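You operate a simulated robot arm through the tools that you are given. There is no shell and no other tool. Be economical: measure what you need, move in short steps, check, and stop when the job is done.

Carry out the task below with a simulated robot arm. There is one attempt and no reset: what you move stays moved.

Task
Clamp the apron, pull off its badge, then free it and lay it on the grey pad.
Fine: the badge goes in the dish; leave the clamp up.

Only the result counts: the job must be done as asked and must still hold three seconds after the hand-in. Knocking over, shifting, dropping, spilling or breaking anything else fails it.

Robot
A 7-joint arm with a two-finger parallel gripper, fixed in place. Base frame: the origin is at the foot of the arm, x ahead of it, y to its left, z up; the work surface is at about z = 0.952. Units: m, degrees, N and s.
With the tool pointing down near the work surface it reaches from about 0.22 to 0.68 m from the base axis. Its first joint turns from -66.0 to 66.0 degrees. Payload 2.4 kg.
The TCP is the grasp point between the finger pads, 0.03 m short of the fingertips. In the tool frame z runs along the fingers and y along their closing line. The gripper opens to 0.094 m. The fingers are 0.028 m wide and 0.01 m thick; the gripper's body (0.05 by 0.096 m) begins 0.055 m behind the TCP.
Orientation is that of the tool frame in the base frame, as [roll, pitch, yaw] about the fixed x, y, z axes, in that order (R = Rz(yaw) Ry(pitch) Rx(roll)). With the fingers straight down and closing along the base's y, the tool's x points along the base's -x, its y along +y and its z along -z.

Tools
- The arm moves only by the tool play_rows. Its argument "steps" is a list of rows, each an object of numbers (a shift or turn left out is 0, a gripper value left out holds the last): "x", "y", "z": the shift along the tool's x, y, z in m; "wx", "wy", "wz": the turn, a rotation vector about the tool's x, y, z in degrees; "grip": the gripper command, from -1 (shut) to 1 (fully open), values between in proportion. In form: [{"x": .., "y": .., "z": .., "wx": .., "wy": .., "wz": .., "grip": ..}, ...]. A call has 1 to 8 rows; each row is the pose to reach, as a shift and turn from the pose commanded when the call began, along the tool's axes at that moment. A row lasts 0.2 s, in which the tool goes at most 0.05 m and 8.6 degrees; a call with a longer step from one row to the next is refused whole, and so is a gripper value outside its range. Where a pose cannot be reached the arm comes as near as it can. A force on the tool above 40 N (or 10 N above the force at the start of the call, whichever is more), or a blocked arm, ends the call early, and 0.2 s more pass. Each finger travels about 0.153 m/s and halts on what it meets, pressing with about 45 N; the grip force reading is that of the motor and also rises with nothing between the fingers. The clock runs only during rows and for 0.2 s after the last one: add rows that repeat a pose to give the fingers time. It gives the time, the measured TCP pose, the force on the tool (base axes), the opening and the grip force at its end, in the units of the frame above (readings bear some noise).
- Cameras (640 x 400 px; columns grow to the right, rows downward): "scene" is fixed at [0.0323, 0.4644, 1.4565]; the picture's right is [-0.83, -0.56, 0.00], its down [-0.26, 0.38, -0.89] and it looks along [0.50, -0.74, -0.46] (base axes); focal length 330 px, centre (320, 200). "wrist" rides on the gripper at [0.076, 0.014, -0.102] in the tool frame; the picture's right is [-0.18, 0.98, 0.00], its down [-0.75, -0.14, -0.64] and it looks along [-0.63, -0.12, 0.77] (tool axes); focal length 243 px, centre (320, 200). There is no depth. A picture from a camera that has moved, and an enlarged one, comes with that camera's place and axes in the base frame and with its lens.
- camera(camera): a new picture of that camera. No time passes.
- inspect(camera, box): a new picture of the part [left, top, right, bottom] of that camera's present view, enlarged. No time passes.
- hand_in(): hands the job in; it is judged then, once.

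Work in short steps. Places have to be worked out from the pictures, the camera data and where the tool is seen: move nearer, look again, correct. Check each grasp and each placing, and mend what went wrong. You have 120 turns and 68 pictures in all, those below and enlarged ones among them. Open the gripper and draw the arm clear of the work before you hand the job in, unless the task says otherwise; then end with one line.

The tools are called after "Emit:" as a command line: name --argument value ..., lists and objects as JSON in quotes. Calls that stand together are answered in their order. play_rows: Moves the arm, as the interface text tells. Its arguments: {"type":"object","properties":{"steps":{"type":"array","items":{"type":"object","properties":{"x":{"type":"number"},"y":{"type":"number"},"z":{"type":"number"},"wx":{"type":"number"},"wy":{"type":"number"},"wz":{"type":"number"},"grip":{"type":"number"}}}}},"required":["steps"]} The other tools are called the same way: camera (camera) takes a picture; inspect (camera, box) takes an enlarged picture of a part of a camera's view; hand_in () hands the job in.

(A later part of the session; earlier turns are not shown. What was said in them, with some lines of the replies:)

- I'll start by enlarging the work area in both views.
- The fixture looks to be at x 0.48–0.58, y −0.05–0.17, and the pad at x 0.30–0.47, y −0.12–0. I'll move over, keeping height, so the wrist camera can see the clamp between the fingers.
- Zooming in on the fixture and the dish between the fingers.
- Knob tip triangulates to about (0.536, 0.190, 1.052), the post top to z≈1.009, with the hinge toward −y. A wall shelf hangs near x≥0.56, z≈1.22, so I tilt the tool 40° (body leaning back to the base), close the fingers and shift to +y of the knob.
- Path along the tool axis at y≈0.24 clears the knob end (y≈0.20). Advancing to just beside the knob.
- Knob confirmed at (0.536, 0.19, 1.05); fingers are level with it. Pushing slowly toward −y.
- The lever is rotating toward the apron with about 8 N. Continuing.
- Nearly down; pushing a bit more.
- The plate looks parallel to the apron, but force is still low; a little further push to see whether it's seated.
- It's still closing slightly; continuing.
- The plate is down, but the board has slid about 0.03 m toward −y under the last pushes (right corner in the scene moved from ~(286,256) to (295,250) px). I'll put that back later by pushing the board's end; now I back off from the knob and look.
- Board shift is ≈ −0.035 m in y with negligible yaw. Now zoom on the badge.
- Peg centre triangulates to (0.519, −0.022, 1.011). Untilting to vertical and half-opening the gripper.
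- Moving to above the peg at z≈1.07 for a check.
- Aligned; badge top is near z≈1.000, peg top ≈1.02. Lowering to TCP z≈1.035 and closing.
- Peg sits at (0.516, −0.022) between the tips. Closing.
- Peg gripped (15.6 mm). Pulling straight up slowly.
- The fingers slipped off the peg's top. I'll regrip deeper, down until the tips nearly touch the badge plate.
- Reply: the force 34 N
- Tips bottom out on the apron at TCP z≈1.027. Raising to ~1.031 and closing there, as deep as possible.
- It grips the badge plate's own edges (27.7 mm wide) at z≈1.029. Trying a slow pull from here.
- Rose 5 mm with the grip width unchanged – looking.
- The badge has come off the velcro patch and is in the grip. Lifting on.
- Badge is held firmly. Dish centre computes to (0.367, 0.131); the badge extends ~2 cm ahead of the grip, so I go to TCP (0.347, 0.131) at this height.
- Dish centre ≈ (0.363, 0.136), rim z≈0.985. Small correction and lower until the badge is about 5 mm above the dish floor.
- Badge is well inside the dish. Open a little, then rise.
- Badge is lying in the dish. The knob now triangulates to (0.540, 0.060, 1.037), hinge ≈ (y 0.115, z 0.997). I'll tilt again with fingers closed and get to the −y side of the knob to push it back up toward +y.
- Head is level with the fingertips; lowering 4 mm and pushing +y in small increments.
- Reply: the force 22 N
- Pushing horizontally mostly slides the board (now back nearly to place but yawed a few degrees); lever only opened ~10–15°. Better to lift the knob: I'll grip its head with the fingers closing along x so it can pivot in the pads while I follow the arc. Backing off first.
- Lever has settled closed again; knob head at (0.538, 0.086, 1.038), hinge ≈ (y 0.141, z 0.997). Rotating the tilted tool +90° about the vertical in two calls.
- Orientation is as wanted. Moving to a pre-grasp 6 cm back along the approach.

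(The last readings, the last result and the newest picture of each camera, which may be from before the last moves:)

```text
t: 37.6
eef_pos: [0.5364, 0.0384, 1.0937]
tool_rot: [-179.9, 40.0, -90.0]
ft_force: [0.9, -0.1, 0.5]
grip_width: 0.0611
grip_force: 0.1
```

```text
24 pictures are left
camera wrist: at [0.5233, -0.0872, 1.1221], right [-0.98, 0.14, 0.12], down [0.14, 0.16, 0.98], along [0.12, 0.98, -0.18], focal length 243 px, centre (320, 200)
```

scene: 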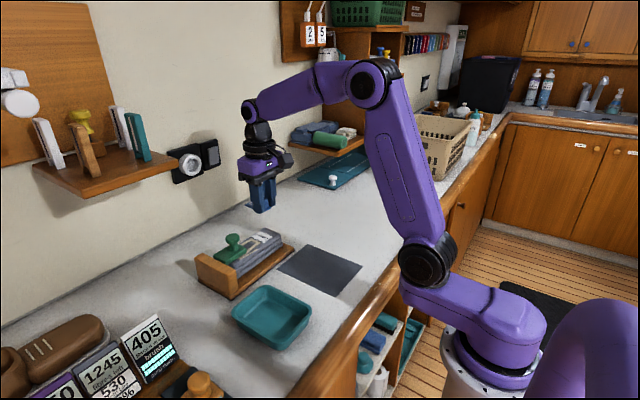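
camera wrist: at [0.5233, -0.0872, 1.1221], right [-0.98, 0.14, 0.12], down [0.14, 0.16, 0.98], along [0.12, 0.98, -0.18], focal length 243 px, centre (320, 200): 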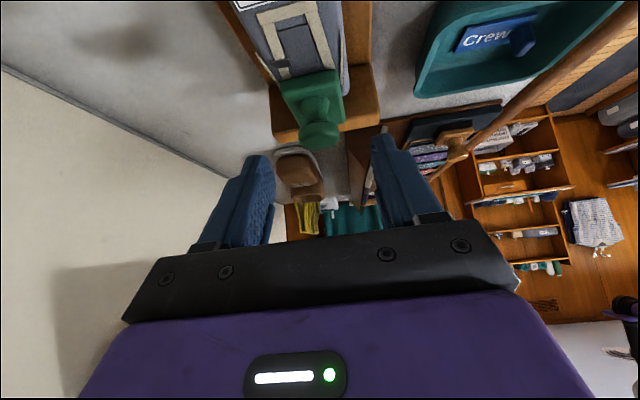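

Knob head seen at (0.539, 0.086, 1.042), centred. Advance 6 cm and close on the head.

Emit:
play_rows --steps '[{"y": -0.002, "z": 0.02}, {"y": -0.002, "z": 0.04}, {"y": -0.002, "z": 0.06}, {"y": -0.002, "z": 0.06}]'

Emit:
inspect --camera "wrist" --box '[180, 60, 460, 235]'

```text
t: 38.6
eef_pos: [0.5392, 0.0777, 1.0486]
tool_rot: [179.9, 40.1, -90.0]
ft_force: [0.6, 0.2, 0.2]
grip_width: 0.0611
grip_force: 0.1
```

```text
2.29 times, centred on (320, 148) of wrist
camera zoom: at [0.5263, -0.048, 1.076], right [-0.98, 0.14, 0.12], down [0.14, 0.16, 0.98], along [0.12, 0.98, -0.18], focal length 555 px, centre (320, 320)
```

zoom: 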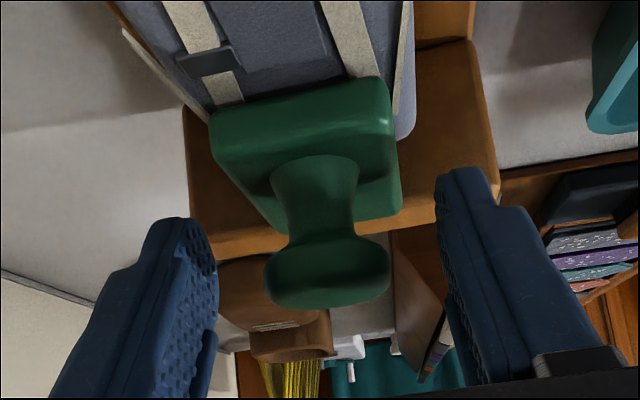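

Emit:
play_rows --steps '[{"grip": 0}, {"grip": -1}, {"grip": -1}, {"grip": -1}]'

```text
t: 39.6
eef_pos: [0.5386, 0.0774, 1.0477]
tool_rot: [179.9, 40.1, -90.0]
ft_force: [-11.3, -1.7, 1.7]
grip_width: 0.0306
grip_force: 44.2
```

Head gripped (30.6 mm). Following the first 40° of the arc about the hinge.

Emit:
play_rows --steps '[{"x": -0.006, "y": 0.001, "z": -0.001}, {"x": -0.0119, "y": 0.001, "z": -0.0018}, {"x": -0.0178, "y": 0.001, "z": -0.0017}, {"x": -0.0237, "y": 0.001, "z": -0.0014}, {"x": -0.0296, "y": 0.001, "z": -0.0002}, {"x": -0.0355, "y": 0.001, "z": 0.0011}]'

Emit:
camera --camera "wrist"

Emit:
inspect --camera "scene" --box '[170, 225, 300, 310]'

```text
t: 41.0
eef_pos: [0.5406, 0.1061, 1.07]
tool_rot: [179.9, 39.9, -90.0]
ft_force: [-0.8, -2.6, -13.8]
grip_width: 0.0308
grip_force: 45.1
```

```text
22 pictures are left
camera wrist: at [0.5264, -0.0194, 1.0982], right [-0.98, 0.14, 0.12], down [0.14, 0.16, 0.98], along [0.12, 0.98, -0.18], focal length 243 px, centre (320, 200)
```

wrist: 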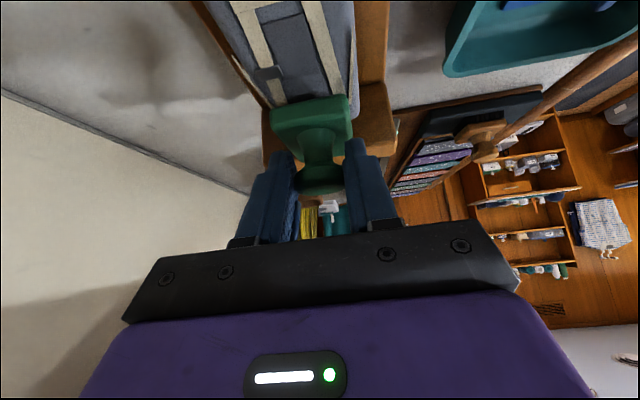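

```text
4.71 times, centred on (235, 268) of scene
camera zoom: at [0.0325, 0.4644, 1.4565], right [-0.83, -0.56, 0.0], down [-0.26, 0.38, -0.89], along [0.5, -0.74, -0.46], focal length 1550 px, centre (720, -118)
```

zoom: 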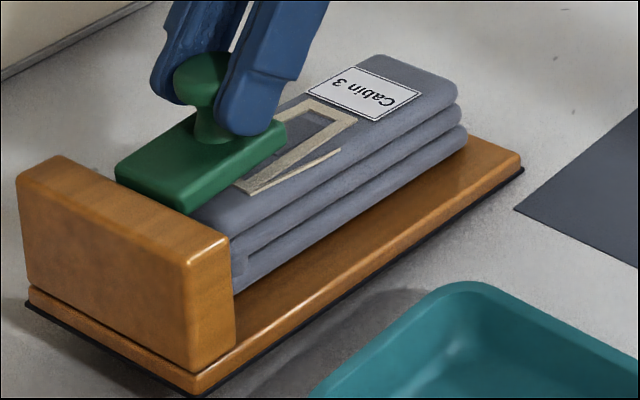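

The grip holds but force reads −14 N in z – I suspect the whole fixture is being lifted rather than the lever turning. Zooming to check.

Emit:
inspect --camera "scene" --box '[168, 225, 288, 315]'

```text
4.44 times, centred on (228, 270) of scene
camera zoom: at [0.0325, 0.4644, 1.4565], right [-0.83, -0.56, 0.0], down [-0.26, 0.38, -0.89], along [0.5, -0.74, -0.46], focal length 1464 px, centre (729, -111)
```

zoom: 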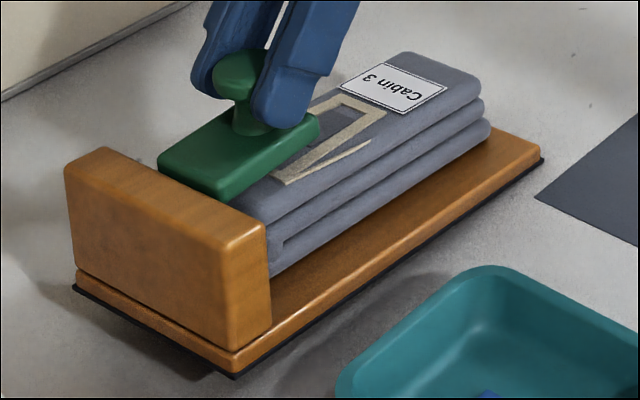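

The post end of the fixture is lifted: the clamp has a firm detent, stronger than the fixture's weight. I'll set it back down (correcting y by +9 mm and some of the yaw), then use a different grip: fingers closing along y on the head and twisting the tool about x to apply a torque.

Emit:
play_rows --steps '[{"x": 0.005, "y": -0.003, "z": -0.004}, {"x": 0.01, "y": -0.006, "z": -0.008}, {"x": 0.01455, "y": -0.008, "z": -0.0122}, {"x": 0.019, "y": -0.008, "z": -0.007}, {"x": 0.024, "y": -0.008, "z": -0.001}, {"x": 0.0287, "y": -0.008, "z": 0.0046}, {"x": 0.0287, "y": -0.008, "z": 0.0046}]'

Emit:
inspect --camera "scene" --box '[170, 225, 300, 310]'

```text
t: 42.6
eef_pos: [0.5476, 0.0875, 1.0484]
tool_rot: [-180.0, 40.1, -89.8]
ft_force: [-3.9, 3.8, -6.5]
grip_width: 0.0306
grip_force: 45.2
```

```text
4.71 times, centred on (235, 268) of scene
camera zoom: at [0.0323, 0.4645, 1.4565], right [-0.83, -0.56, 0.0], down [-0.26, 0.38, -0.89], along [0.5, -0.74, -0.46], focal length 1550 px, centre (720, -118)
```

zoom: 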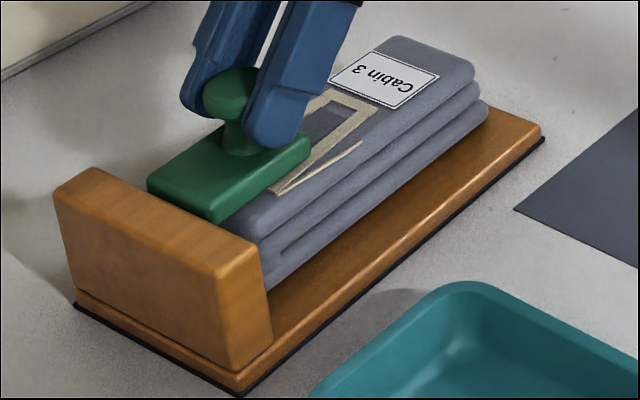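

The fixture is flat again and its post end is right where it began. Releasing, backing out, and turning the tool back −90°.

Emit:
play_rows --steps '[{"grip": 0.3}, {"grip": 0.3}, {"z": -0.04}, {"z": -0.08}, {"z": -0.12}, {"z": -0.15}, {"y": 0.04, "z": -0.16}, {"y": 0.08, "z": -0.16}]'

Emit:
play_rows --steps '[{"wx": 5.14, "wz": 6.13}, {"wx": 10.29, "wz": 12.26}, {"wx": 15.43, "wz": 18.38}, {"wx": 20.58, "wz": 24.51}, {"wx": 25.72, "wz": 30.64}, {"wx": 30.86, "wz": 36.77}, {"wx": 36.0, "wz": 42.9}, {"wx": 41.15, "wz": 49.02}]'

Emit:
play_rows --steps '[{"wx": 5.14, "wz": 6.13}, {"wx": 10.29, "wz": 12.26}, {"wx": 15.43, "wz": 18.38}, {"wx": 16.72, "wz": 19.92}, {"wx": 16.72, "wz": 19.92}]'

Emit:
camera --camera "wrist"

Emit:
inspect --camera "scene" --box '[170, 225, 300, 310]'

```text
t: 44.4
eef_pos: [0.4666, -0.0143, 1.1706]
tool_rot: [180.0, 40.0, -89.9]
ft_force: [-0.5, 0.3, -0.3]
grip_width: 0.061
grip_force: 0.0
```

```text
t: 46.2
eef_pos: [0.468, -0.015, 1.17]
tool_rot: [-179.9, 40.1, -154.2]
ft_force: [0.3, 0.2, 0.0]
grip_width: 0.0609
grip_force: 0.1
```

```text
t: 47.4
eef_pos: [0.4675, -0.0154, 1.1703]
tool_rot: [179.9, 40.1, 179.9]
ft_force: [0.7, 0.4, 0.9]
grip_width: 0.0611
grip_force: 0.1
```

```text
18 pictures are left
camera wrist: at [0.3443, -0.0022, 1.1986], right [0.14, 0.98, 0.12], down [0.16, -0.14, 0.98], along [0.98, -0.12, -0.18], focal length 243 px, centre (320, 200)
```

wrist: 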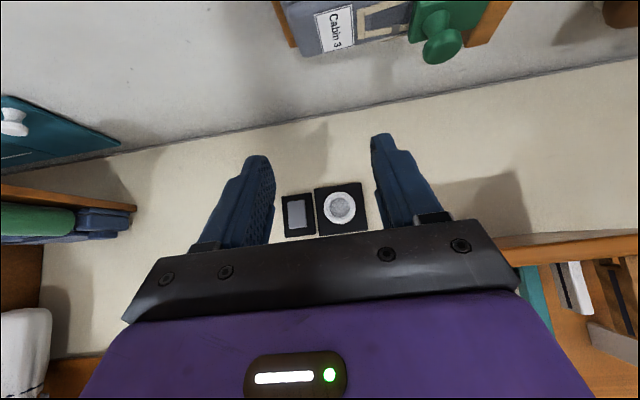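

```text
4.71 times, centred on (235, 268) of scene
camera zoom: at [0.0323, 0.4644, 1.4565], right [-0.83, -0.56, 0.0], down [-0.26, 0.38, -0.89], along [0.5, -0.74, -0.46], focal length 1550 px, centre (720, -118)
```

zoom: 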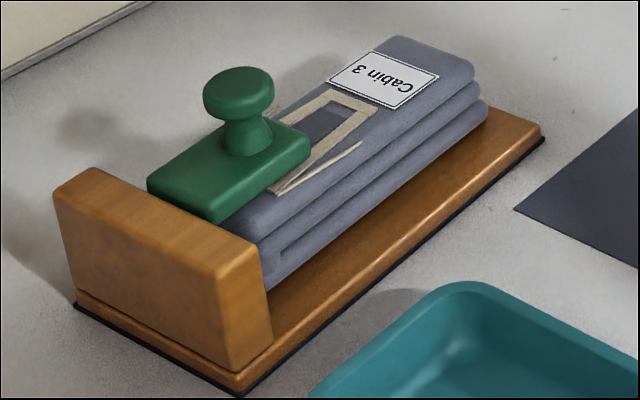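

Knob now at (0.548, 0.0955, 1.038). Approaching with the fingers straddling it in y, then closing.

Emit:
play_rows --steps '[{"x": 0.006, "y": 0.028, "z": 0.02}, {"x": 0.012, "y": 0.056, "z": 0.04}, {"x": 0.018, "y": 0.084, "z": 0.06}, {"x": 0.0235, "y": 0.111, "z": 0.081}, {"x": 0.0235, "y": 0.111, "z": 0.105}, {"x": 0.0235, "y": 0.111, "z": 0.125}, {"x": 0.0235, "y": 0.111, "z": 0.141}, {"x": 0.0235, "y": 0.111, "z": 0.141}]'

Emit:
camera --camera "wrist"

```text
t: 49.2
eef_pos: [0.54, 0.095, 1.0455]
tool_rot: [179.9, 40.0, 180.0]
ft_force: [-0.7, -0.6, -0.1]
grip_width: 0.0608
grip_force: 0.0
```

```text
16 pictures are left
camera wrist: at [0.4169, 0.1083, 1.0744], right [0.14, 0.98, 0.12], down [0.16, -0.14, 0.98], along [0.98, -0.12, -0.18], focal length 243 px, centre (320, 200)
```

wrist: 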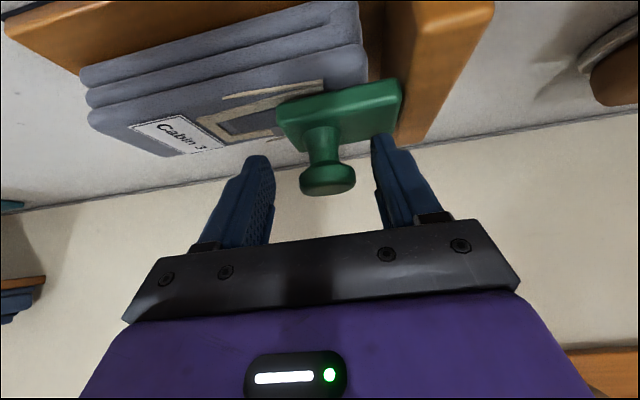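

Head is centred between the pads. Closing, then twisting about −x with the arc, first 16°.

Emit:
play_rows --steps '[{"grip": 0}, {"grip": -1}, {"grip": -1}, {"grip": -1}]'

Emit:
play_rows --steps '[{"wx": 3.06, "wz": -2.57, "y": 0.003, "x": -0.0019, "z": -0.0023}, {"wx": 6.13, "wz": -5.14, "y": 0.006, "x": -0.0038, "z": -0.0046}, {"wx": 9.19, "wz": -7.72, "y": 0.0095, "x": -0.0058, "z": -0.0069}, {"wx": 12.26, "wz": -10.29, "y": 0.014, "x": -0.0077, "z": -0.0092}]'

Emit:
inspect --camera "scene" --box '[170, 225, 300, 310]'

```text
t: 50.2
eef_pos: [0.5409, 0.0952, 1.0454]
tool_rot: [-180.0, 40.1, -179.8]
ft_force: [-1.4, 10.7, 0.1]
grip_width: 0.031
grip_force: 45.6
```

```text
t: 51.2
eef_pos: [0.5383, 0.1076, 1.0571]
tool_rot: [-159.4, 38.0, -167.2]
ft_force: [-2.3, -0.2, 0.7]
grip_width: 0.0307
grip_force: 45.3
out of reach, approached as far as the arm can: row 2, 3
```

```text
4.71 times, centred on (235, 268) of scene
camera zoom: at [0.0323, 0.4644, 1.4565], right [-0.83, -0.56, 0.0], down [-0.26, 0.38, -0.89], along [0.5, -0.74, -0.46], focal length 1550 px, centre (720, -118)
```

zoom: 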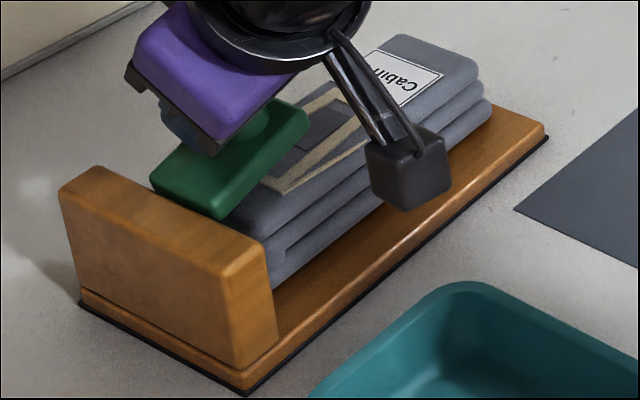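

The lever is turning now with almost no net force, and the board stays put. Repeating the arc in the tool frame for another 30°.

Emit:
play_rows --steps '[{"wx": 4.6, "wz": -3.86, "y": 0.0056, "x": -0.0035, "z": -0.0042}, {"wx": 9.19, "wz": -7.72, "y": 0.0116, "x": -0.0066, "z": -0.0079}, {"wx": 13.79, "wz": -11.57, "y": 0.0182, "x": -0.0093, "z": -0.0111}, {"wx": 18.38, "wz": -15.43, "y": 0.0251, "x": -0.0116, "z": -0.0138}, {"wx": 22.98, "wz": -19.29, "y": 0.0324, "x": -0.0134, "z": -0.0159}]'

Emit:
inspect --camera "scene" --box '[170, 225, 300, 310]'

```text
t: 52.4
eef_pos: [0.5397, 0.1456, 1.071]
tool_rot: [-126.3, 26.5, -148.9]
ft_force: [-3.5, -9.2, -0.4]
grip_width: 0.0308
grip_force: 45.2
```

```text
4.71 times, centred on (235, 268) of scene
camera zoom: at [0.0323, 0.4642, 1.4566], right [-0.83, -0.56, 0.0], down [-0.26, 0.38, -0.89], along [0.5, -0.74, -0.46], focal length 1550 px, centre (720, -118)
```

zoom: 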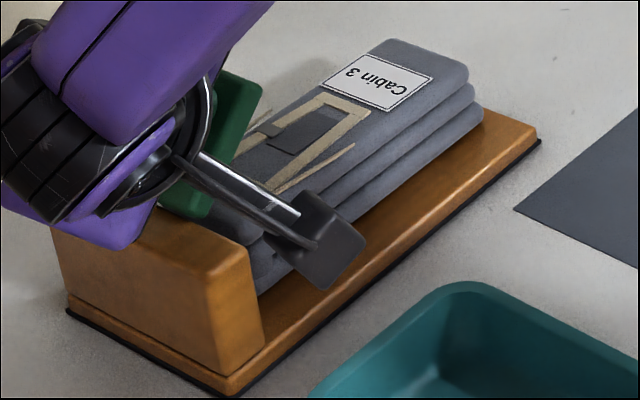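

Lever at ~45–50°, board nearly unmoved. Continuing another 24°.

Emit:
play_rows --steps '[{"wx": 4.6, "wz": -3.86, "y": 0.0056, "x": -0.0035, "z": -0.0042}, {"wx": 9.19, "wz": -7.72, "y": 0.0116, "x": -0.0066, "z": -0.0079}, {"wx": 13.79, "wz": -11.57, "y": 0.0182, "x": -0.0093, "z": -0.0111}, {"wx": 18.38, "wz": -15.43, "y": 0.0251, "x": -0.0116, "z": -0.0138}]'

```text
t: 53.4
eef_pos: [0.5389, 0.1777, 1.0662]
tool_rot: [-105.3, 12.8, -141.6]
ft_force: [-12.0, -4.4, 15.9]
grip_width: 0.031
grip_force: 45.5
```

Emit:
play_rows --steps '[{"wx": 4.6, "wz": -3.86, "y": 0.0056, "x": -0.0035, "z": -0.0042}, {"wx": 9.19, "wz": -7.72, "y": 0.0116, "x": -0.0066, "z": -0.0079}, {"wx": 11.5, "wz": -9.64, "y": 0.015, "x": -0.0078, "z": -0.0093}]'

Emit:
camera --camera "scene"

```text
t: 53.9
eef_pos: [0.5393, 0.1852, 1.0637]
tool_rot: [-99.8, 8.9, -141.0]
ft_force: [-10.8, -5.3, 14.2]
grip_width: 0.0305
grip_force: 45.2
stopped in row 2: the force on the tool passed its limit (the readings are from after the stop); the commanded pose is now the measured one
```

```text
13 pictures are left
```

scene: 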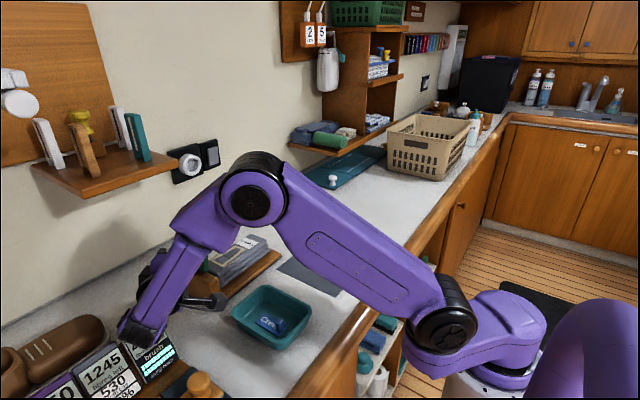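

The lever is at ~75° but the arm is getting low near the card rack, so I stop twisting. Open the fingers and slide out straight toward −x.

Emit:
play_rows --steps '[{"grip": 0.3}, {"grip": 0.3}, {"x": 0.023, "z": -0.0193}, {"x": 0.046, "z": -0.0386}, {"x": 0.069, "z": -0.058}]'

Emit:
camera --camera "wrist"

```text
t: 55.1
eef_pos: [0.4493, 0.187, 1.0619]
tool_rot: [-99.7, 8.6, -140.5]
ft_force: [0.1, 0.5, -1.0]
grip_width: 0.0613
grip_force: 0.1
```

```text
12 pictures are left
camera wrist: at [0.3263, 0.2169, 1.0529], right [0.15, 0.34, -0.93], down [0.16, 0.92, 0.36], along [0.98, -0.2, 0.08], focal length 243 px, centre (320, 200)
```

wrist: 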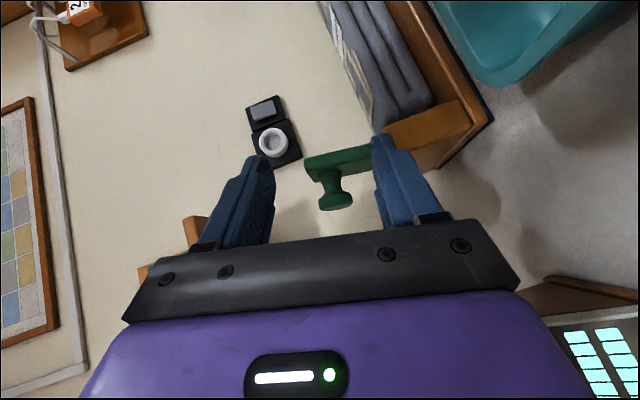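

The lever now stands up roughly perpendicular to the apron and stays. Rotating the tool back upright-tilted (about +x) while rising.

Emit:
play_rows --steps '[{"wx": -6.13, "wz": 5.14, "y": -0.008}, {"wx": -12.26, "wz": 10.29, "y": -0.016}, {"wx": -18.38, "wz": 15.43, "y": -0.024}, {"wx": -24.51, "wz": 20.58, "y": -0.032}, {"wx": -30.64, "wz": 25.72, "y": -0.04}, {"wx": -36.77, "wz": 30.86, "y": -0.048}, {"wx": -42.9, "wz": 36.0, "y": -0.056}, {"wx": -49.02, "wz": 41.15, "y": -0.064}]'

Emit:
play_rows --steps '[{"wx": -6.13, "wz": 5.14, "grip": -1}, {"wx": -10.26, "wz": 8.62}, {"wx": -10.26, "wz": 8.62}]'

```text
t: 56.9
eef_pos: [0.4482, 0.1727, 1.1238]
tool_rot: [-163.2, 39.3, -169.1]
ft_force: [-0.2, 0.2, 0.0]
grip_width: 0.0609
grip_force: 0.1
```

```text
t: 57.7
eef_pos: [0.4483, 0.1717, 1.1241]
tool_rot: [179.6, 40.4, 179.7]
ft_force: [0.3, 0.7, 0.0]
grip_width: 0.0
grip_force: 32.7
```

Emit:
play_rows --steps '[{"y": -0.04, "z": -0.03}, {"y": -0.08, "z": -0.05}, {"y": -0.12, "z": -0.05}]'

Emit:
inspect --camera "scene" --box '[170, 225, 300, 310]'

```text
t: 58.5
eef_pos: [0.4154, 0.0515, 1.1612]
tool_rot: [179.6, 40.4, 179.7]
ft_force: [0.1, 0.1, -0.5]
grip_width: 0.0
grip_force: 32.7
```

```text
4.71 times, centred on (235, 268) of scene
camera zoom: at [0.0323, 0.4644, 1.4565], right [-0.83, -0.56, 0.0], down [-0.26, 0.38, -0.89], along [0.5, -0.74, -0.46], focal length 1550 px, centre (720, -118)
```

zoom: 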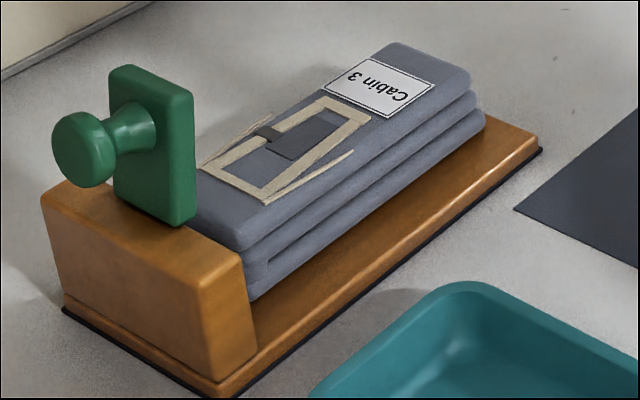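

The lever is up, but originally it leaned ~15° past vertical toward +y. I'll go to its −y side and nudge the top gently to the original stop.

Emit:
play_rows --steps '[{"x": -0.008, "y": 0.013, "z": 0.037}, {"x": -0.016, "y": 0.026, "z": 0.074}, {"x": -0.024, "y": 0.039, "z": 0.111}, {"x": -0.032, "y": 0.053, "z": 0.148}, {"x": -0.032, "y": 0.053, "z": 0.148}]'

Emit:
play_rows --steps '[{"y": 0.01}, {"y": 0.02}, {"y": 0.025}, {"y": 0.03}, {"y": 0.035}]'

Emit:
camera --camera "wrist"

```text
t: 59.7
eef_pos: [0.538, 0.1075, 1.0693]
tool_rot: [179.6, 40.4, 179.7]
ft_force: [0.6, -0.5, -0.3]
grip_width: 0.0001
grip_force: 33.1
```

```text
t: 60.9
eef_pos: [0.5366, 0.1416, 1.0693]
tool_rot: [179.5, 40.4, 179.8]
ft_force: [1.4, -4.0, 1.8]
grip_width: 0.0
grip_force: 32.8
```

```text
10 pictures are left
camera wrist: at [0.414, 0.1542, 1.0971], right [0.14, 0.98, 0.13], down [0.16, -0.15, 0.98], along [0.98, -0.12, -0.18], focal length 243 px, centre (320, 200)
```

wrist: 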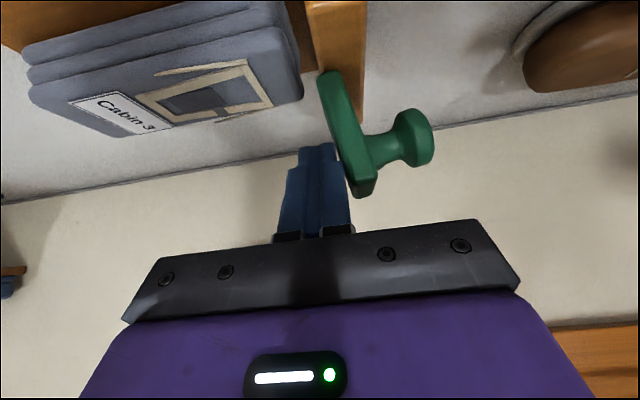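

Contact made with 4 N; nudging 12 mm further.

Emit:
play_rows --steps '[{"y": 0.004}, {"y": 0.008}, {"y": 0.012}]'

```text
t: 61.7
eef_pos: [0.5365, 0.1505, 1.0706]
tool_rot: [179.5, 40.6, 179.6]
ft_force: [-3.1, -15.0, 11.7]
grip_width: 0.0
grip_force: 33.1
```

The lever is at its stop (15 N). Backing off and returning the tool to vertical, opening fully.

Emit:
play_rows --steps '[{"y": -0.02}, {"y": -0.045}, {"y": -0.06, "z": -0.045}, {"y": -0.07, "z": -0.09}, {"y": -0.08, "z": -0.13}, {"y": -0.09, "z": -0.16}, {"y": -0.09, "z": -0.16}]'

Emit:
play_rows --steps '[{"wy": 8, "grip": 1}, {"wy": 16}, {"wy": 24}, {"wy": 32}, {"wy": 40}, {"wy": 40.5}]'

Emit:
inspect --camera "scene" --box '[170, 225, 300, 310]'

```text
t: 63.3
eef_pos: [0.4351, 0.063, 1.1902]
tool_rot: [179.6, 40.5, 179.8]
ft_force: [0.1, -0.2, -0.7]
grip_width: 0.0
grip_force: 32.7
```

```text
t: 64.7
eef_pos: [0.4335, 0.0627, 1.1913]
tool_rot: [179.8, -0.1, 180.0]
ft_force: [-0.3, 0.2, -0.2]
grip_width: 0.0939
grip_force: 0.2
```

```text
4.71 times, centred on (235, 268) of scene
camera zoom: at [0.0323, 0.4644, 1.4565], right [-0.83, -0.56, 0.0], down [-0.26, 0.38, -0.89], along [0.5, -0.74, -0.46], focal length 1550 px, centre (720, -118)
```

zoom: 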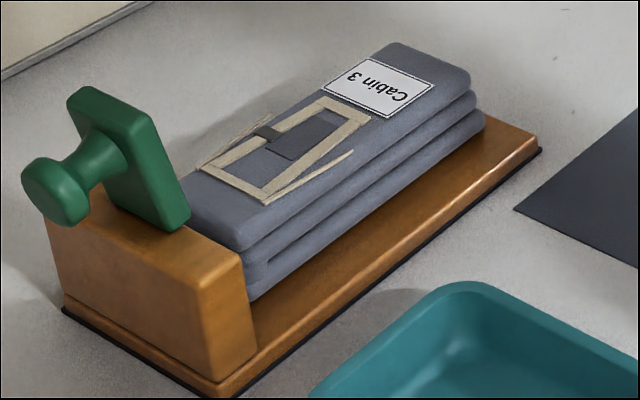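

Lever is back in its original leaning-open position; the board is only ~8 mm off its start. Now rotate the vertical tool 90° so the fingers close across the apron's width (x).

Emit:
play_rows --steps '[{"wz": -8.5, "x": -0.013}, {"wz": -17, "x": -0.026}, {"wz": -25.5, "x": -0.039}, {"wz": -34, "x": -0.052}, {"wz": -42.5, "x": -0.065}, {"wz": -51, "x": -0.078}, {"wz": -59.5, "x": -0.091}, {"wz": -68, "x": -0.106}]'

Emit:
play_rows --steps '[{"wz": -8, "z": 0.02}, {"wz": -16, "z": 0.04}, {"wz": -22, "z": 0.06}, {"wz": -22, "z": 0.08}, {"wz": -22, "z": 0.08}]'

Emit:
camera --camera "wrist"

```text
t: 66.5
eef_pos: [0.5393, 0.0628, 1.19]
tool_rot: [179.6, 0.2, -111.8]
ft_force: [0.2, 0.7, -1.3]
grip_width: 0.0939
grip_force: 0.1
```

```text
t: 67.7
eef_pos: [0.5406, 0.061, 1.1108]
tool_rot: [179.9, 0.3, -89.9]
ft_force: [0.0, 0.0, -0.4]
grip_width: 0.0942
grip_force: 0.0
```

```text
8 pictures are left
camera wrist: at [0.5276, -0.016, 1.2118], right [-0.98, 0.18, 0.0], down [0.14, 0.75, 0.65], along [0.12, 0.64, -0.76], focal length 243 px, centre (320, 200)
```

wrist: 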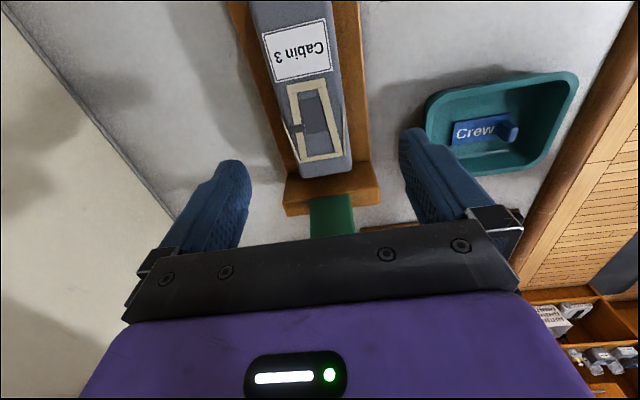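

Apron is centred near x≈0.545, y≈0.06. Shift 5 mm in +x and descend to TCP z≈1.006.

Emit:
play_rows --steps '[{"y": -0.005, "z": 0.025}, {"y": -0.005, "z": 0.05}, {"y": -0.005, "z": 0.075}, {"y": -0.005, "z": 0.095}, {"y": -0.005, "z": 0.105}, {"y": -0.005, "z": 0.105}]'

Emit:
camera --camera "wrist"

```text
t: 69.1
eef_pos: [0.5454, 0.0618, 1.0085]
tool_rot: [180.0, 0.4, -90.0]
ft_force: [0.6, 0.7, 0.0]
grip_width: 0.094
grip_force: 0.0
```

```text
7 pictures are left
camera wrist: at [0.5319, -0.0155, 1.1075], right [-0.98, 0.18, 0.0], down [0.14, 0.75, 0.65], along [0.12, 0.64, -0.76], focal length 243 px, centre (320, 200)
```

wrist: 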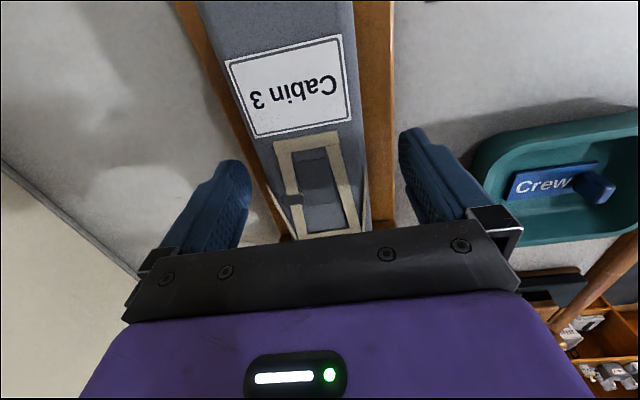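

Fingers straddle the apron; small centring and close, then lift a little.

Emit:
play_rows --steps '[{"y": -0.004}, {"y": -0.004, "grip": 0.4}, {"y": -0.004, "grip": -0.2}, {"y": -0.004, "grip": -1}, {"y": -0.004, "grip": -1}, {"y": -0.004, "grip": -1}]'

Emit:
play_rows --steps '[{"z": -0.01}, {"z": -0.03}, {"z": -0.06}, {"z": -0.1}, {"z": -0.14}, {"z": -0.14}]'

Emit:
camera --camera "scene"

```text
t: 70.5
eef_pos: [0.5494, 0.0611, 1.0055]
tool_rot: [179.9, 0.4, -90.1]
ft_force: [-0.8, -0.3, -0.3]
grip_width: 0.0593
grip_force: 45.3
```

```text
t: 71.9
eef_pos: [0.5454, 0.0601, 1.1489]
tool_rot: [180.0, 0.3, -89.9]
ft_force: [0.1, 0.4, -2.4]
grip_width: 0.0592
grip_force: 45.1
```

```text
6 pictures are left
```

scene: 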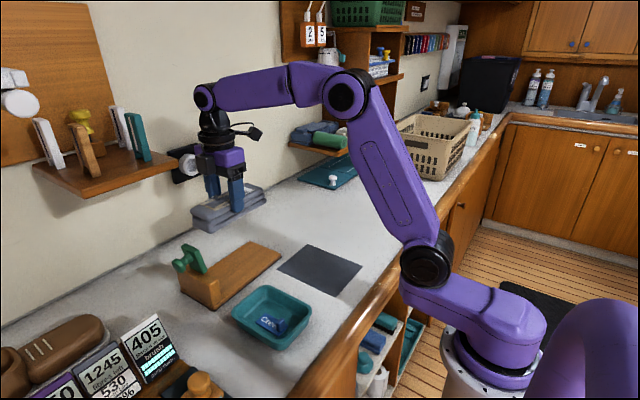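

Apron is held flat and level; fixture stays. Carrying it over the pad (TCP target 0.386, −0.06) while rotating it back 90° so its long side runs along the pad's long side.

Emit:
play_rows --steps '[{"wz": 8, "x": 0.015, "y": 0.02}, {"wz": 16, "x": 0.03, "y": 0.04}, {"wz": 24, "x": 0.045, "y": 0.06}, {"wz": 32, "x": 0.06, "y": 0.08}, {"wz": 40, "x": 0.075, "y": 0.1}, {"wz": 48, "x": 0.09, "y": 0.12}, {"wz": 56, "x": 0.106, "y": 0.14}, {"wz": 64, "x": 0.121, "y": 0.159}]'

Emit:
play_rows --steps '[{"wz": 8}, {"wz": 16}, {"wz": 24}, {"wz": 26}, {"wz": 26}]'

Emit:
camera --camera "wrist"

```text
t: 73.7
eef_pos: [0.3889, -0.0603, 1.1479]
tool_rot: [179.7, 0.0, -154.2]
ft_force: [0.8, 0.1, -2.6]
grip_width: 0.0593
grip_force: 45.0
```

```text
t: 74.9
eef_pos: [0.3893, -0.0576, 1.1468]
tool_rot: [179.8, -0.2, 179.8]
ft_force: [-0.5, 0.5, -1.5]
grip_width: 0.0592
grip_force: 45.6
```

```text
5 pictures are left
camera wrist: at [0.3144, -0.0464, 1.2474], right [0.18, 0.98, 0.0], down [0.75, -0.15, 0.64], along [0.63, -0.11, -0.77], focal length 243 px, centre (320, 200)
```

wrist: 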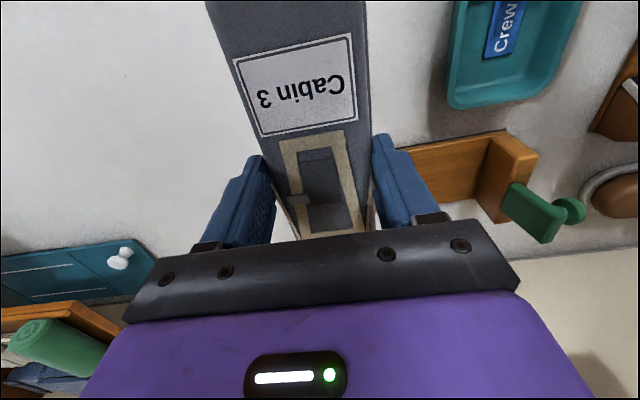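

Lowering onto the pad.

Emit:
play_rows --steps '[{"x": 0.003, "y": -0.002, "z": 0.035}, {"x": 0.003, "y": -0.002, "z": 0.07}, {"x": 0.003, "y": -0.002, "z": 0.1}, {"x": 0.003, "y": -0.002, "z": 0.125}, {"x": 0.003, "y": -0.002, "z": 0.14}, {"x": 0.003, "y": -0.002, "z": 0.148}, {"x": 0.003, "y": -0.002, "z": 0.151}, {"x": 0.003, "y": -0.002, "z": 0.151}]'

Emit:
inspect --camera "scene" --box '[240, 215, 380, 303]'

```text
t: 76.7
eef_pos: [0.3866, -0.06, 0.9946]
tool_rot: [179.7, -0.1, -180.0]
ft_force: [-1.0, 0.6, -1.9]
grip_width: 0.0592
grip_force: 45.0
```

```text
4.55 times, centred on (310, 259) of scene
camera zoom: at [0.0323, 0.4644, 1.4565], right [-0.83, -0.56, 0.0], down [-0.26, 0.38, -0.89], along [0.5, -0.74, -0.46], focal length 1498 px, centre (366, -68)
```

zoom: 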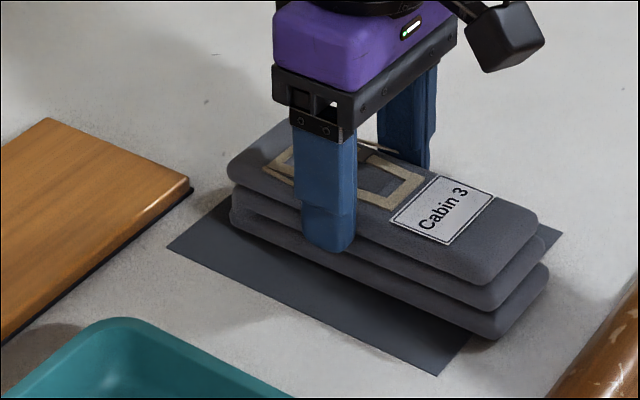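

The apron's −x end overhangs the pad by ~1 cm while the +x end has ~1.4 cm of slack; shifting +x by 13 mm before release.

Emit:
play_rows --steps '[{"z": -0.006}, {"x": -0.006, "z": -0.006}, {"x": -0.013, "z": -0.006}, {"x": -0.013, "z": -0.002}, {"x": -0.013, "z": 0.001}, {"x": -0.013, "z": 0.003}, {"x": -0.013, "z": 0.003}]'

```text
t: 78.1
eef_pos: [0.4004, -0.0602, 0.9941]
tool_rot: [179.7, 0.1, -180.0]
ft_force: [-1.8, 0.1, 7.9]
grip_width: 0.0592
grip_force: 44.8
stopped in row 6: the force on the tool passed its limit (the readings are from after the stop); the commanded pose is now the measured one
```

It is touching down on the pad. Opening and rising.

Emit:
play_rows --steps '[{"grip": -0.1}, {"grip": 0.6}, {"grip": 0.6}, {"z": -0.02}, {"z": -0.06}, {"z": -0.1}, {"z": -0.14}, {"z": -0.16}]'

Emit:
inspect --camera "scene" --box '[170, 220, 380, 350]'

```text
t: 79.9
eef_pos: [0.3999, -0.0599, 1.1547]
tool_rot: [179.7, 0.1, -180.0]
ft_force: [0.0, -0.5, -0.6]
grip_width: 0.0754
grip_force: 0.1
```

```text
3.05 times, centred on (275, 285) of scene
camera zoom: at [0.0323, 0.4644, 1.4565], right [-0.83, -0.56, 0.0], down [-0.26, 0.38, -0.89], along [0.5, -0.74, -0.46], focal length 1004 px, centre (457, -59)
```

zoom: 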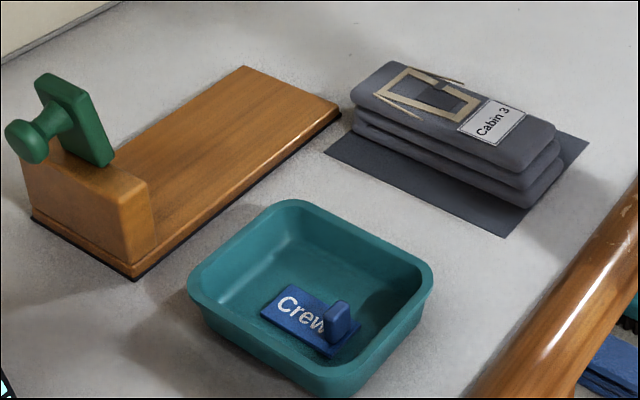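

Apron lies fully on the pad, badge in the dish, lever up. The board itself is still ~7 mm (mostly +x) from its starting place, so I'll nudge it back from behind with closed fingers, watching the force.

Emit:
play_rows --steps '[{"x": -0.04, "y": 0.023, "grip": -1}, {"x": -0.08, "y": 0.046}, {"x": -0.12, "y": 0.07}, {"x": -0.16, "y": 0.093}, {"x": -0.2, "y": 0.117}, {"x": -0.24, "y": 0.14}, {"x": -0.24, "y": 0.14}]'

Emit:
play_rows --steps '[{"z": 0.04}, {"z": 0.08}, {"z": 0.12}, {"z": 0.15}, {"z": 0.165}, {"z": 0.165}]'

Emit:
camera --camera "wrist"

```text
t: 81.5
eef_pos: [0.6402, 0.0774, 1.1536]
tool_rot: [179.8, -0.1, 179.9]
ft_force: [-2.2, -7.8, -3.0]
grip_width: 0.0002
grip_force: 33.2
```

```text
t: 82.9
eef_pos: [0.6393, 0.0802, 0.9878]
tool_rot: [179.7, 0.2, -180.0]
ft_force: [0.5, -1.3, -0.8]
grip_width: 0.0
grip_force: 33.3
```

```text
2 pictures are left
camera wrist: at [0.5642, 0.0925, 1.0894], right [0.18, 0.98, 0.0], down [0.75, -0.14, 0.64], along [0.63, -0.11, -0.77], focal length 243 px, centre (320, 200)
```

wrist: 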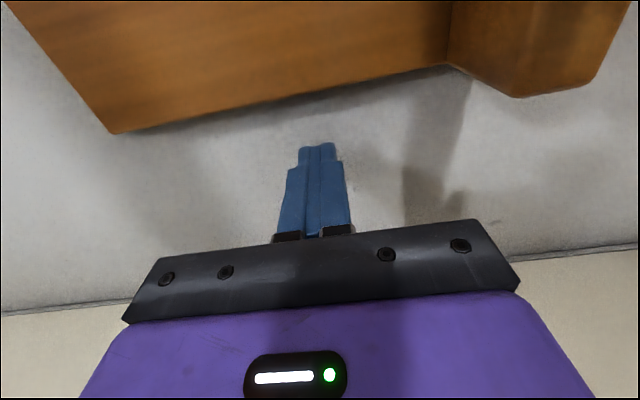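

Board's back edge is at about x≈0.602 and parallel to y. Approaching to contact (expected TCP x≈0.616) in small steps.

Emit:
play_rows --steps '[{"x": 0.01}, {"x": 0.017}, {"x": 0.02}, {"x": 0.022}]'

```text
t: 83.9
eef_pos: [0.618, 0.0808, 0.9888]
tool_rot: [179.7, 0.0, -180.0]
ft_force: [-0.4, -0.1, 0.0]
grip_width: 0.0002
grip_force: 32.1
```

Emit:
play_rows --steps '[{"x": 0.002}, {"x": 0.004}, {"x": 0.006}]'

```text
t: 84.7
eef_pos: [0.612, 0.0805, 0.9898]
tool_rot: [179.8, 0.1, -179.9]
ft_force: [0.4, -0.2, 0.2]
grip_width: 0.0
grip_force: 33.0
```

No contact yet; continuing in 2 mm steps.

Emit:
play_rows --steps '[{"x": 0.002}, {"x": 0.004}]'

Emit:
play_rows --steps '[{"x": 0.002}, {"x": 0.004}]'

```text
t: 85.3
eef_pos: [0.6076, 0.0791, 0.9914]
tool_rot: [179.7, 0.1, -180.0]
ft_force: [0.0, -0.4, -0.1]
grip_width: 0.0001
grip_force: 32.7
```

```text
t: 85.9
eef_pos: [0.6039, 0.0791, 0.9883]
tool_rot: [179.7, 0.1, 180.0]
ft_force: [-0.8, 0.6, -0.6]
grip_width: 0.0002
grip_force: 33.4
```

Emit:
play_rows --steps '[{"x": 0.002}, {"x": 0.003}]'

Emit:
play_rows --steps '[{"x": 0.002}, {"x": 0.003}]'

```text
t: 86.5
eef_pos: [0.6018, 0.0798, 0.9897]
tool_rot: [179.7, 0.1, 179.9]
ft_force: [-0.2, 0.2, -0.3]
grip_width: 0.0001
grip_force: 32.9
```

```text
t: 87.1
eef_pos: [0.5979, 0.0808, 0.9893]
tool_rot: [179.7, 0.1, 179.9]
ft_force: [-0.7, -0.3, 0.3]
grip_width: 0.0002
grip_force: 32.6
```

Still no contact force; one close look to judge the remaining gap.

Emit:
inspect --camera "wrist" --box '[200, 40, 440, 190]'

```text
2.67 times, centred on (320, 115) of wrist
camera zoom: at [0.5226, 0.0922, 1.0907], right [0.18, 0.98, 0.0], down [0.75, -0.14, 0.64], along [0.63, -0.11, -0.77], focal length 647 px, centre (320, 427)
```

zoom: 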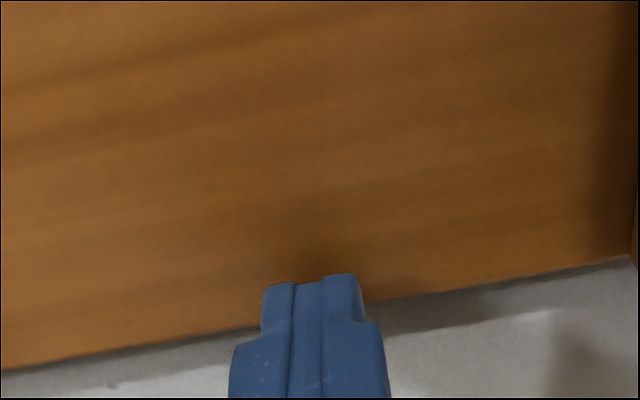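

The tip is riding just above the board's top edge (board thinner than I assumed). Backing out, lowering 5 mm and approaching again.

Emit:
play_rows --steps '[{"z": -0.004}, {"x": -0.02, "z": -0.004}, {"x": -0.035, "z": -0.002}, {"x": -0.035, "z": 0.003}, {"x": -0.035, "z": 0.005}, {"x": -0.025, "z": 0.005}, {"x": -0.018, "z": 0.005}, {"x": -0.016, "z": 0.005}]'

Emit:
play_rows --steps '[{"x": 0.002}, {"x": 0.003}]'

Emit:
play_rows --steps '[{"x": 0.002}, {"x": 0.003}]'

```text
t: 88.9
eef_pos: [0.6139, 0.0813, 0.983]
tool_rot: [179.7, 0.1, 180.0]
ft_force: [-0.2, -0.5, 0.0]
grip_width: 0.0001
grip_force: 33.6
```

```text
t: 89.5
eef_pos: [0.6116, 0.0804, 0.9838]
tool_rot: [179.7, 0.0, 179.9]
ft_force: [0.0, 0.3, -0.9]
grip_width: 0.0002
grip_force: 32.9
```

```text
t: 90.1
eef_pos: [0.6064, 0.0807, 0.9851]
tool_rot: [179.7, 0.1, -180.0]
ft_force: [0.5, -0.1, 0.0]
grip_width: 0.0002
grip_force: 33.3
```

Emit:
play_rows --steps '[{"x": 0.002}, {"x": 0.003}]'

Emit:
play_rows --steps '[{"x": 0.002}, {"x": 0.003}]'

```text
t: 90.7
eef_pos: [0.6038, 0.0803, 0.9843]
tool_rot: [179.7, 0.1, 180.0]
ft_force: [-0.5, -0.3, 0.5]
grip_width: 0.0
grip_force: 32.9
```

```text
t: 91.3
eef_pos: [0.601, 0.0809, 0.9867]
tool_rot: [179.6, 0.1, -180.0]
ft_force: [-0.4, -1.0, -0.1]
grip_width: 0.0
grip_force: 32.7
```

Emit:
play_rows --steps '[{"x": 0.002}, {"x": 0.003}]'

Emit:
play_rows --steps '[{"x": 0.002}, {"x": 0.003}]'

```text
t: 91.9
eef_pos: [0.5976, 0.0802, 0.9854]
tool_rot: [179.7, 0.2, 180.0]
ft_force: [0.5, -0.3, -0.3]
grip_width: 0.0
grip_force: 32.8
```

```text
t: 92.5
eef_pos: [0.5949, 0.0795, 0.9853]
tool_rot: [179.7, 0.1, -180.0]
ft_force: [-0.7, -0.3, -1.0]
grip_width: 0.0001
grip_force: 33.1
```

Emit:
play_rows --steps '[{"x": 0.002}, {"x": 0.003}]'

Emit:
play_rows --steps '[{"x": 0.002}, {"x": 0.003}]'

```text
t: 93.1
eef_pos: [0.5923, 0.0791, 0.9857]
tool_rot: [179.7, 0.0, -180.0]
ft_force: [0.2, 0.1, -0.4]
grip_width: 0.0
grip_force: 33.1
```

```text
t: 93.7
eef_pos: [0.5895, 0.0799, 0.9842]
tool_rot: [179.7, 0.2, -179.9]
ft_force: [1.2, -0.1, -0.2]
grip_width: 0.0
grip_force: 33.4
```

A slight +x reaction (1.2 N) appears; two more small steps.

Emit:
play_rows --steps '[{"x": 0.0015}, {"x": 0.003}]'

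```text
t: 94.3
eef_pos: [0.5868, 0.0801, 0.9855]
tool_rot: [179.7, 0.1, -180.0]
ft_force: [0.2, 0.6, -0.1]
grip_width: 0.0
grip_force: 32.7
```

Emit:
play_rows --steps '[{"x": 0.0015}, {"x": 0.003}]'

Emit:
play_rows --steps '[{"x": 0.0015}, {"x": 0.003}]'

```text
t: 94.9
eef_pos: [0.5835, 0.0796, 0.9851]
tool_rot: [179.7, 0.2, -180.0]
ft_force: [0.8, 0.2, 0.1]
grip_width: 0.0
grip_force: 32.2
```

```text
t: 95.5
eef_pos: [0.5808, 0.081, 0.9853]
tool_rot: [179.7, 0.0, -179.9]
ft_force: [0.4, 1.0, -0.6]
grip_width: 0.0
grip_force: 32.9
```

I'll use the last picture on the fixture to see where the tip and board actually are.

Emit:
inspect --camera "scene" --box '[170, 220, 380, 350]'

```text
3.05 times, centred on (275, 285) of scene
camera zoom: at [0.0323, 0.4644, 1.4565], right [-0.83, -0.56, 0.0], down [-0.26, 0.38, -0.89], along [0.5, -0.74, -0.46], focal length 1004 px, centre (457, -59)
```

zoom: 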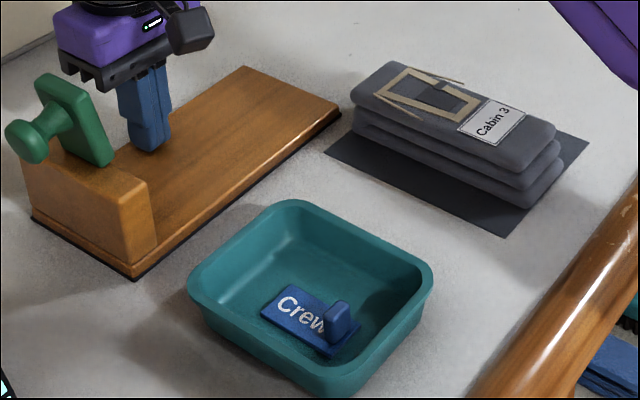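

The tip is hovering over the board and the board hasn't moved; the remaining ~7 mm offset is small and another blind attempt isn't worth the risk. Everything else is in place, so I lift clear, away from the lever and shelf, with the gripper opened.

Emit:
play_rows --steps '[{"z": -0.03}, {"x": 0.02, "y": -0.02, "z": -0.06}, {"x": 0.05, "y": -0.04, "z": -0.09}, {"x": 0.08, "y": -0.05, "z": -0.12}, {"x": 0.11, "y": -0.06, "z": -0.15}, {"x": 0.13, "y": -0.07, "z": -0.19}, {"x": 0.14, "y": -0.08, "z": -0.22, "grip": 1}, {"x": 0.14, "y": -0.08, "z": -0.22, "grip": 1}]'

```text
t: 97.3
eef_pos: [0.4393, -0.0002, 1.2061]
tool_rot: [179.7, 0.0, 180.0]
ft_force: [0.5, 0.6, 0.2]
grip_width: 0.094
grip_force: 0.1
```

The arm is clear and open, so I'm handing in.

Emit:
hand_in

```text
The job is handed in.
```

The apron was clamped, its badge pulled off and put in the dish, and the apron freed and laid on the grey pad with the clamp left up. However, the clamp board ended about 7 mm from where it started: it slid while I worked the lever, and my try at nudging it back didn't move it. The hand may also have brushed the wall shelf during that try; I didn't check the items on it.
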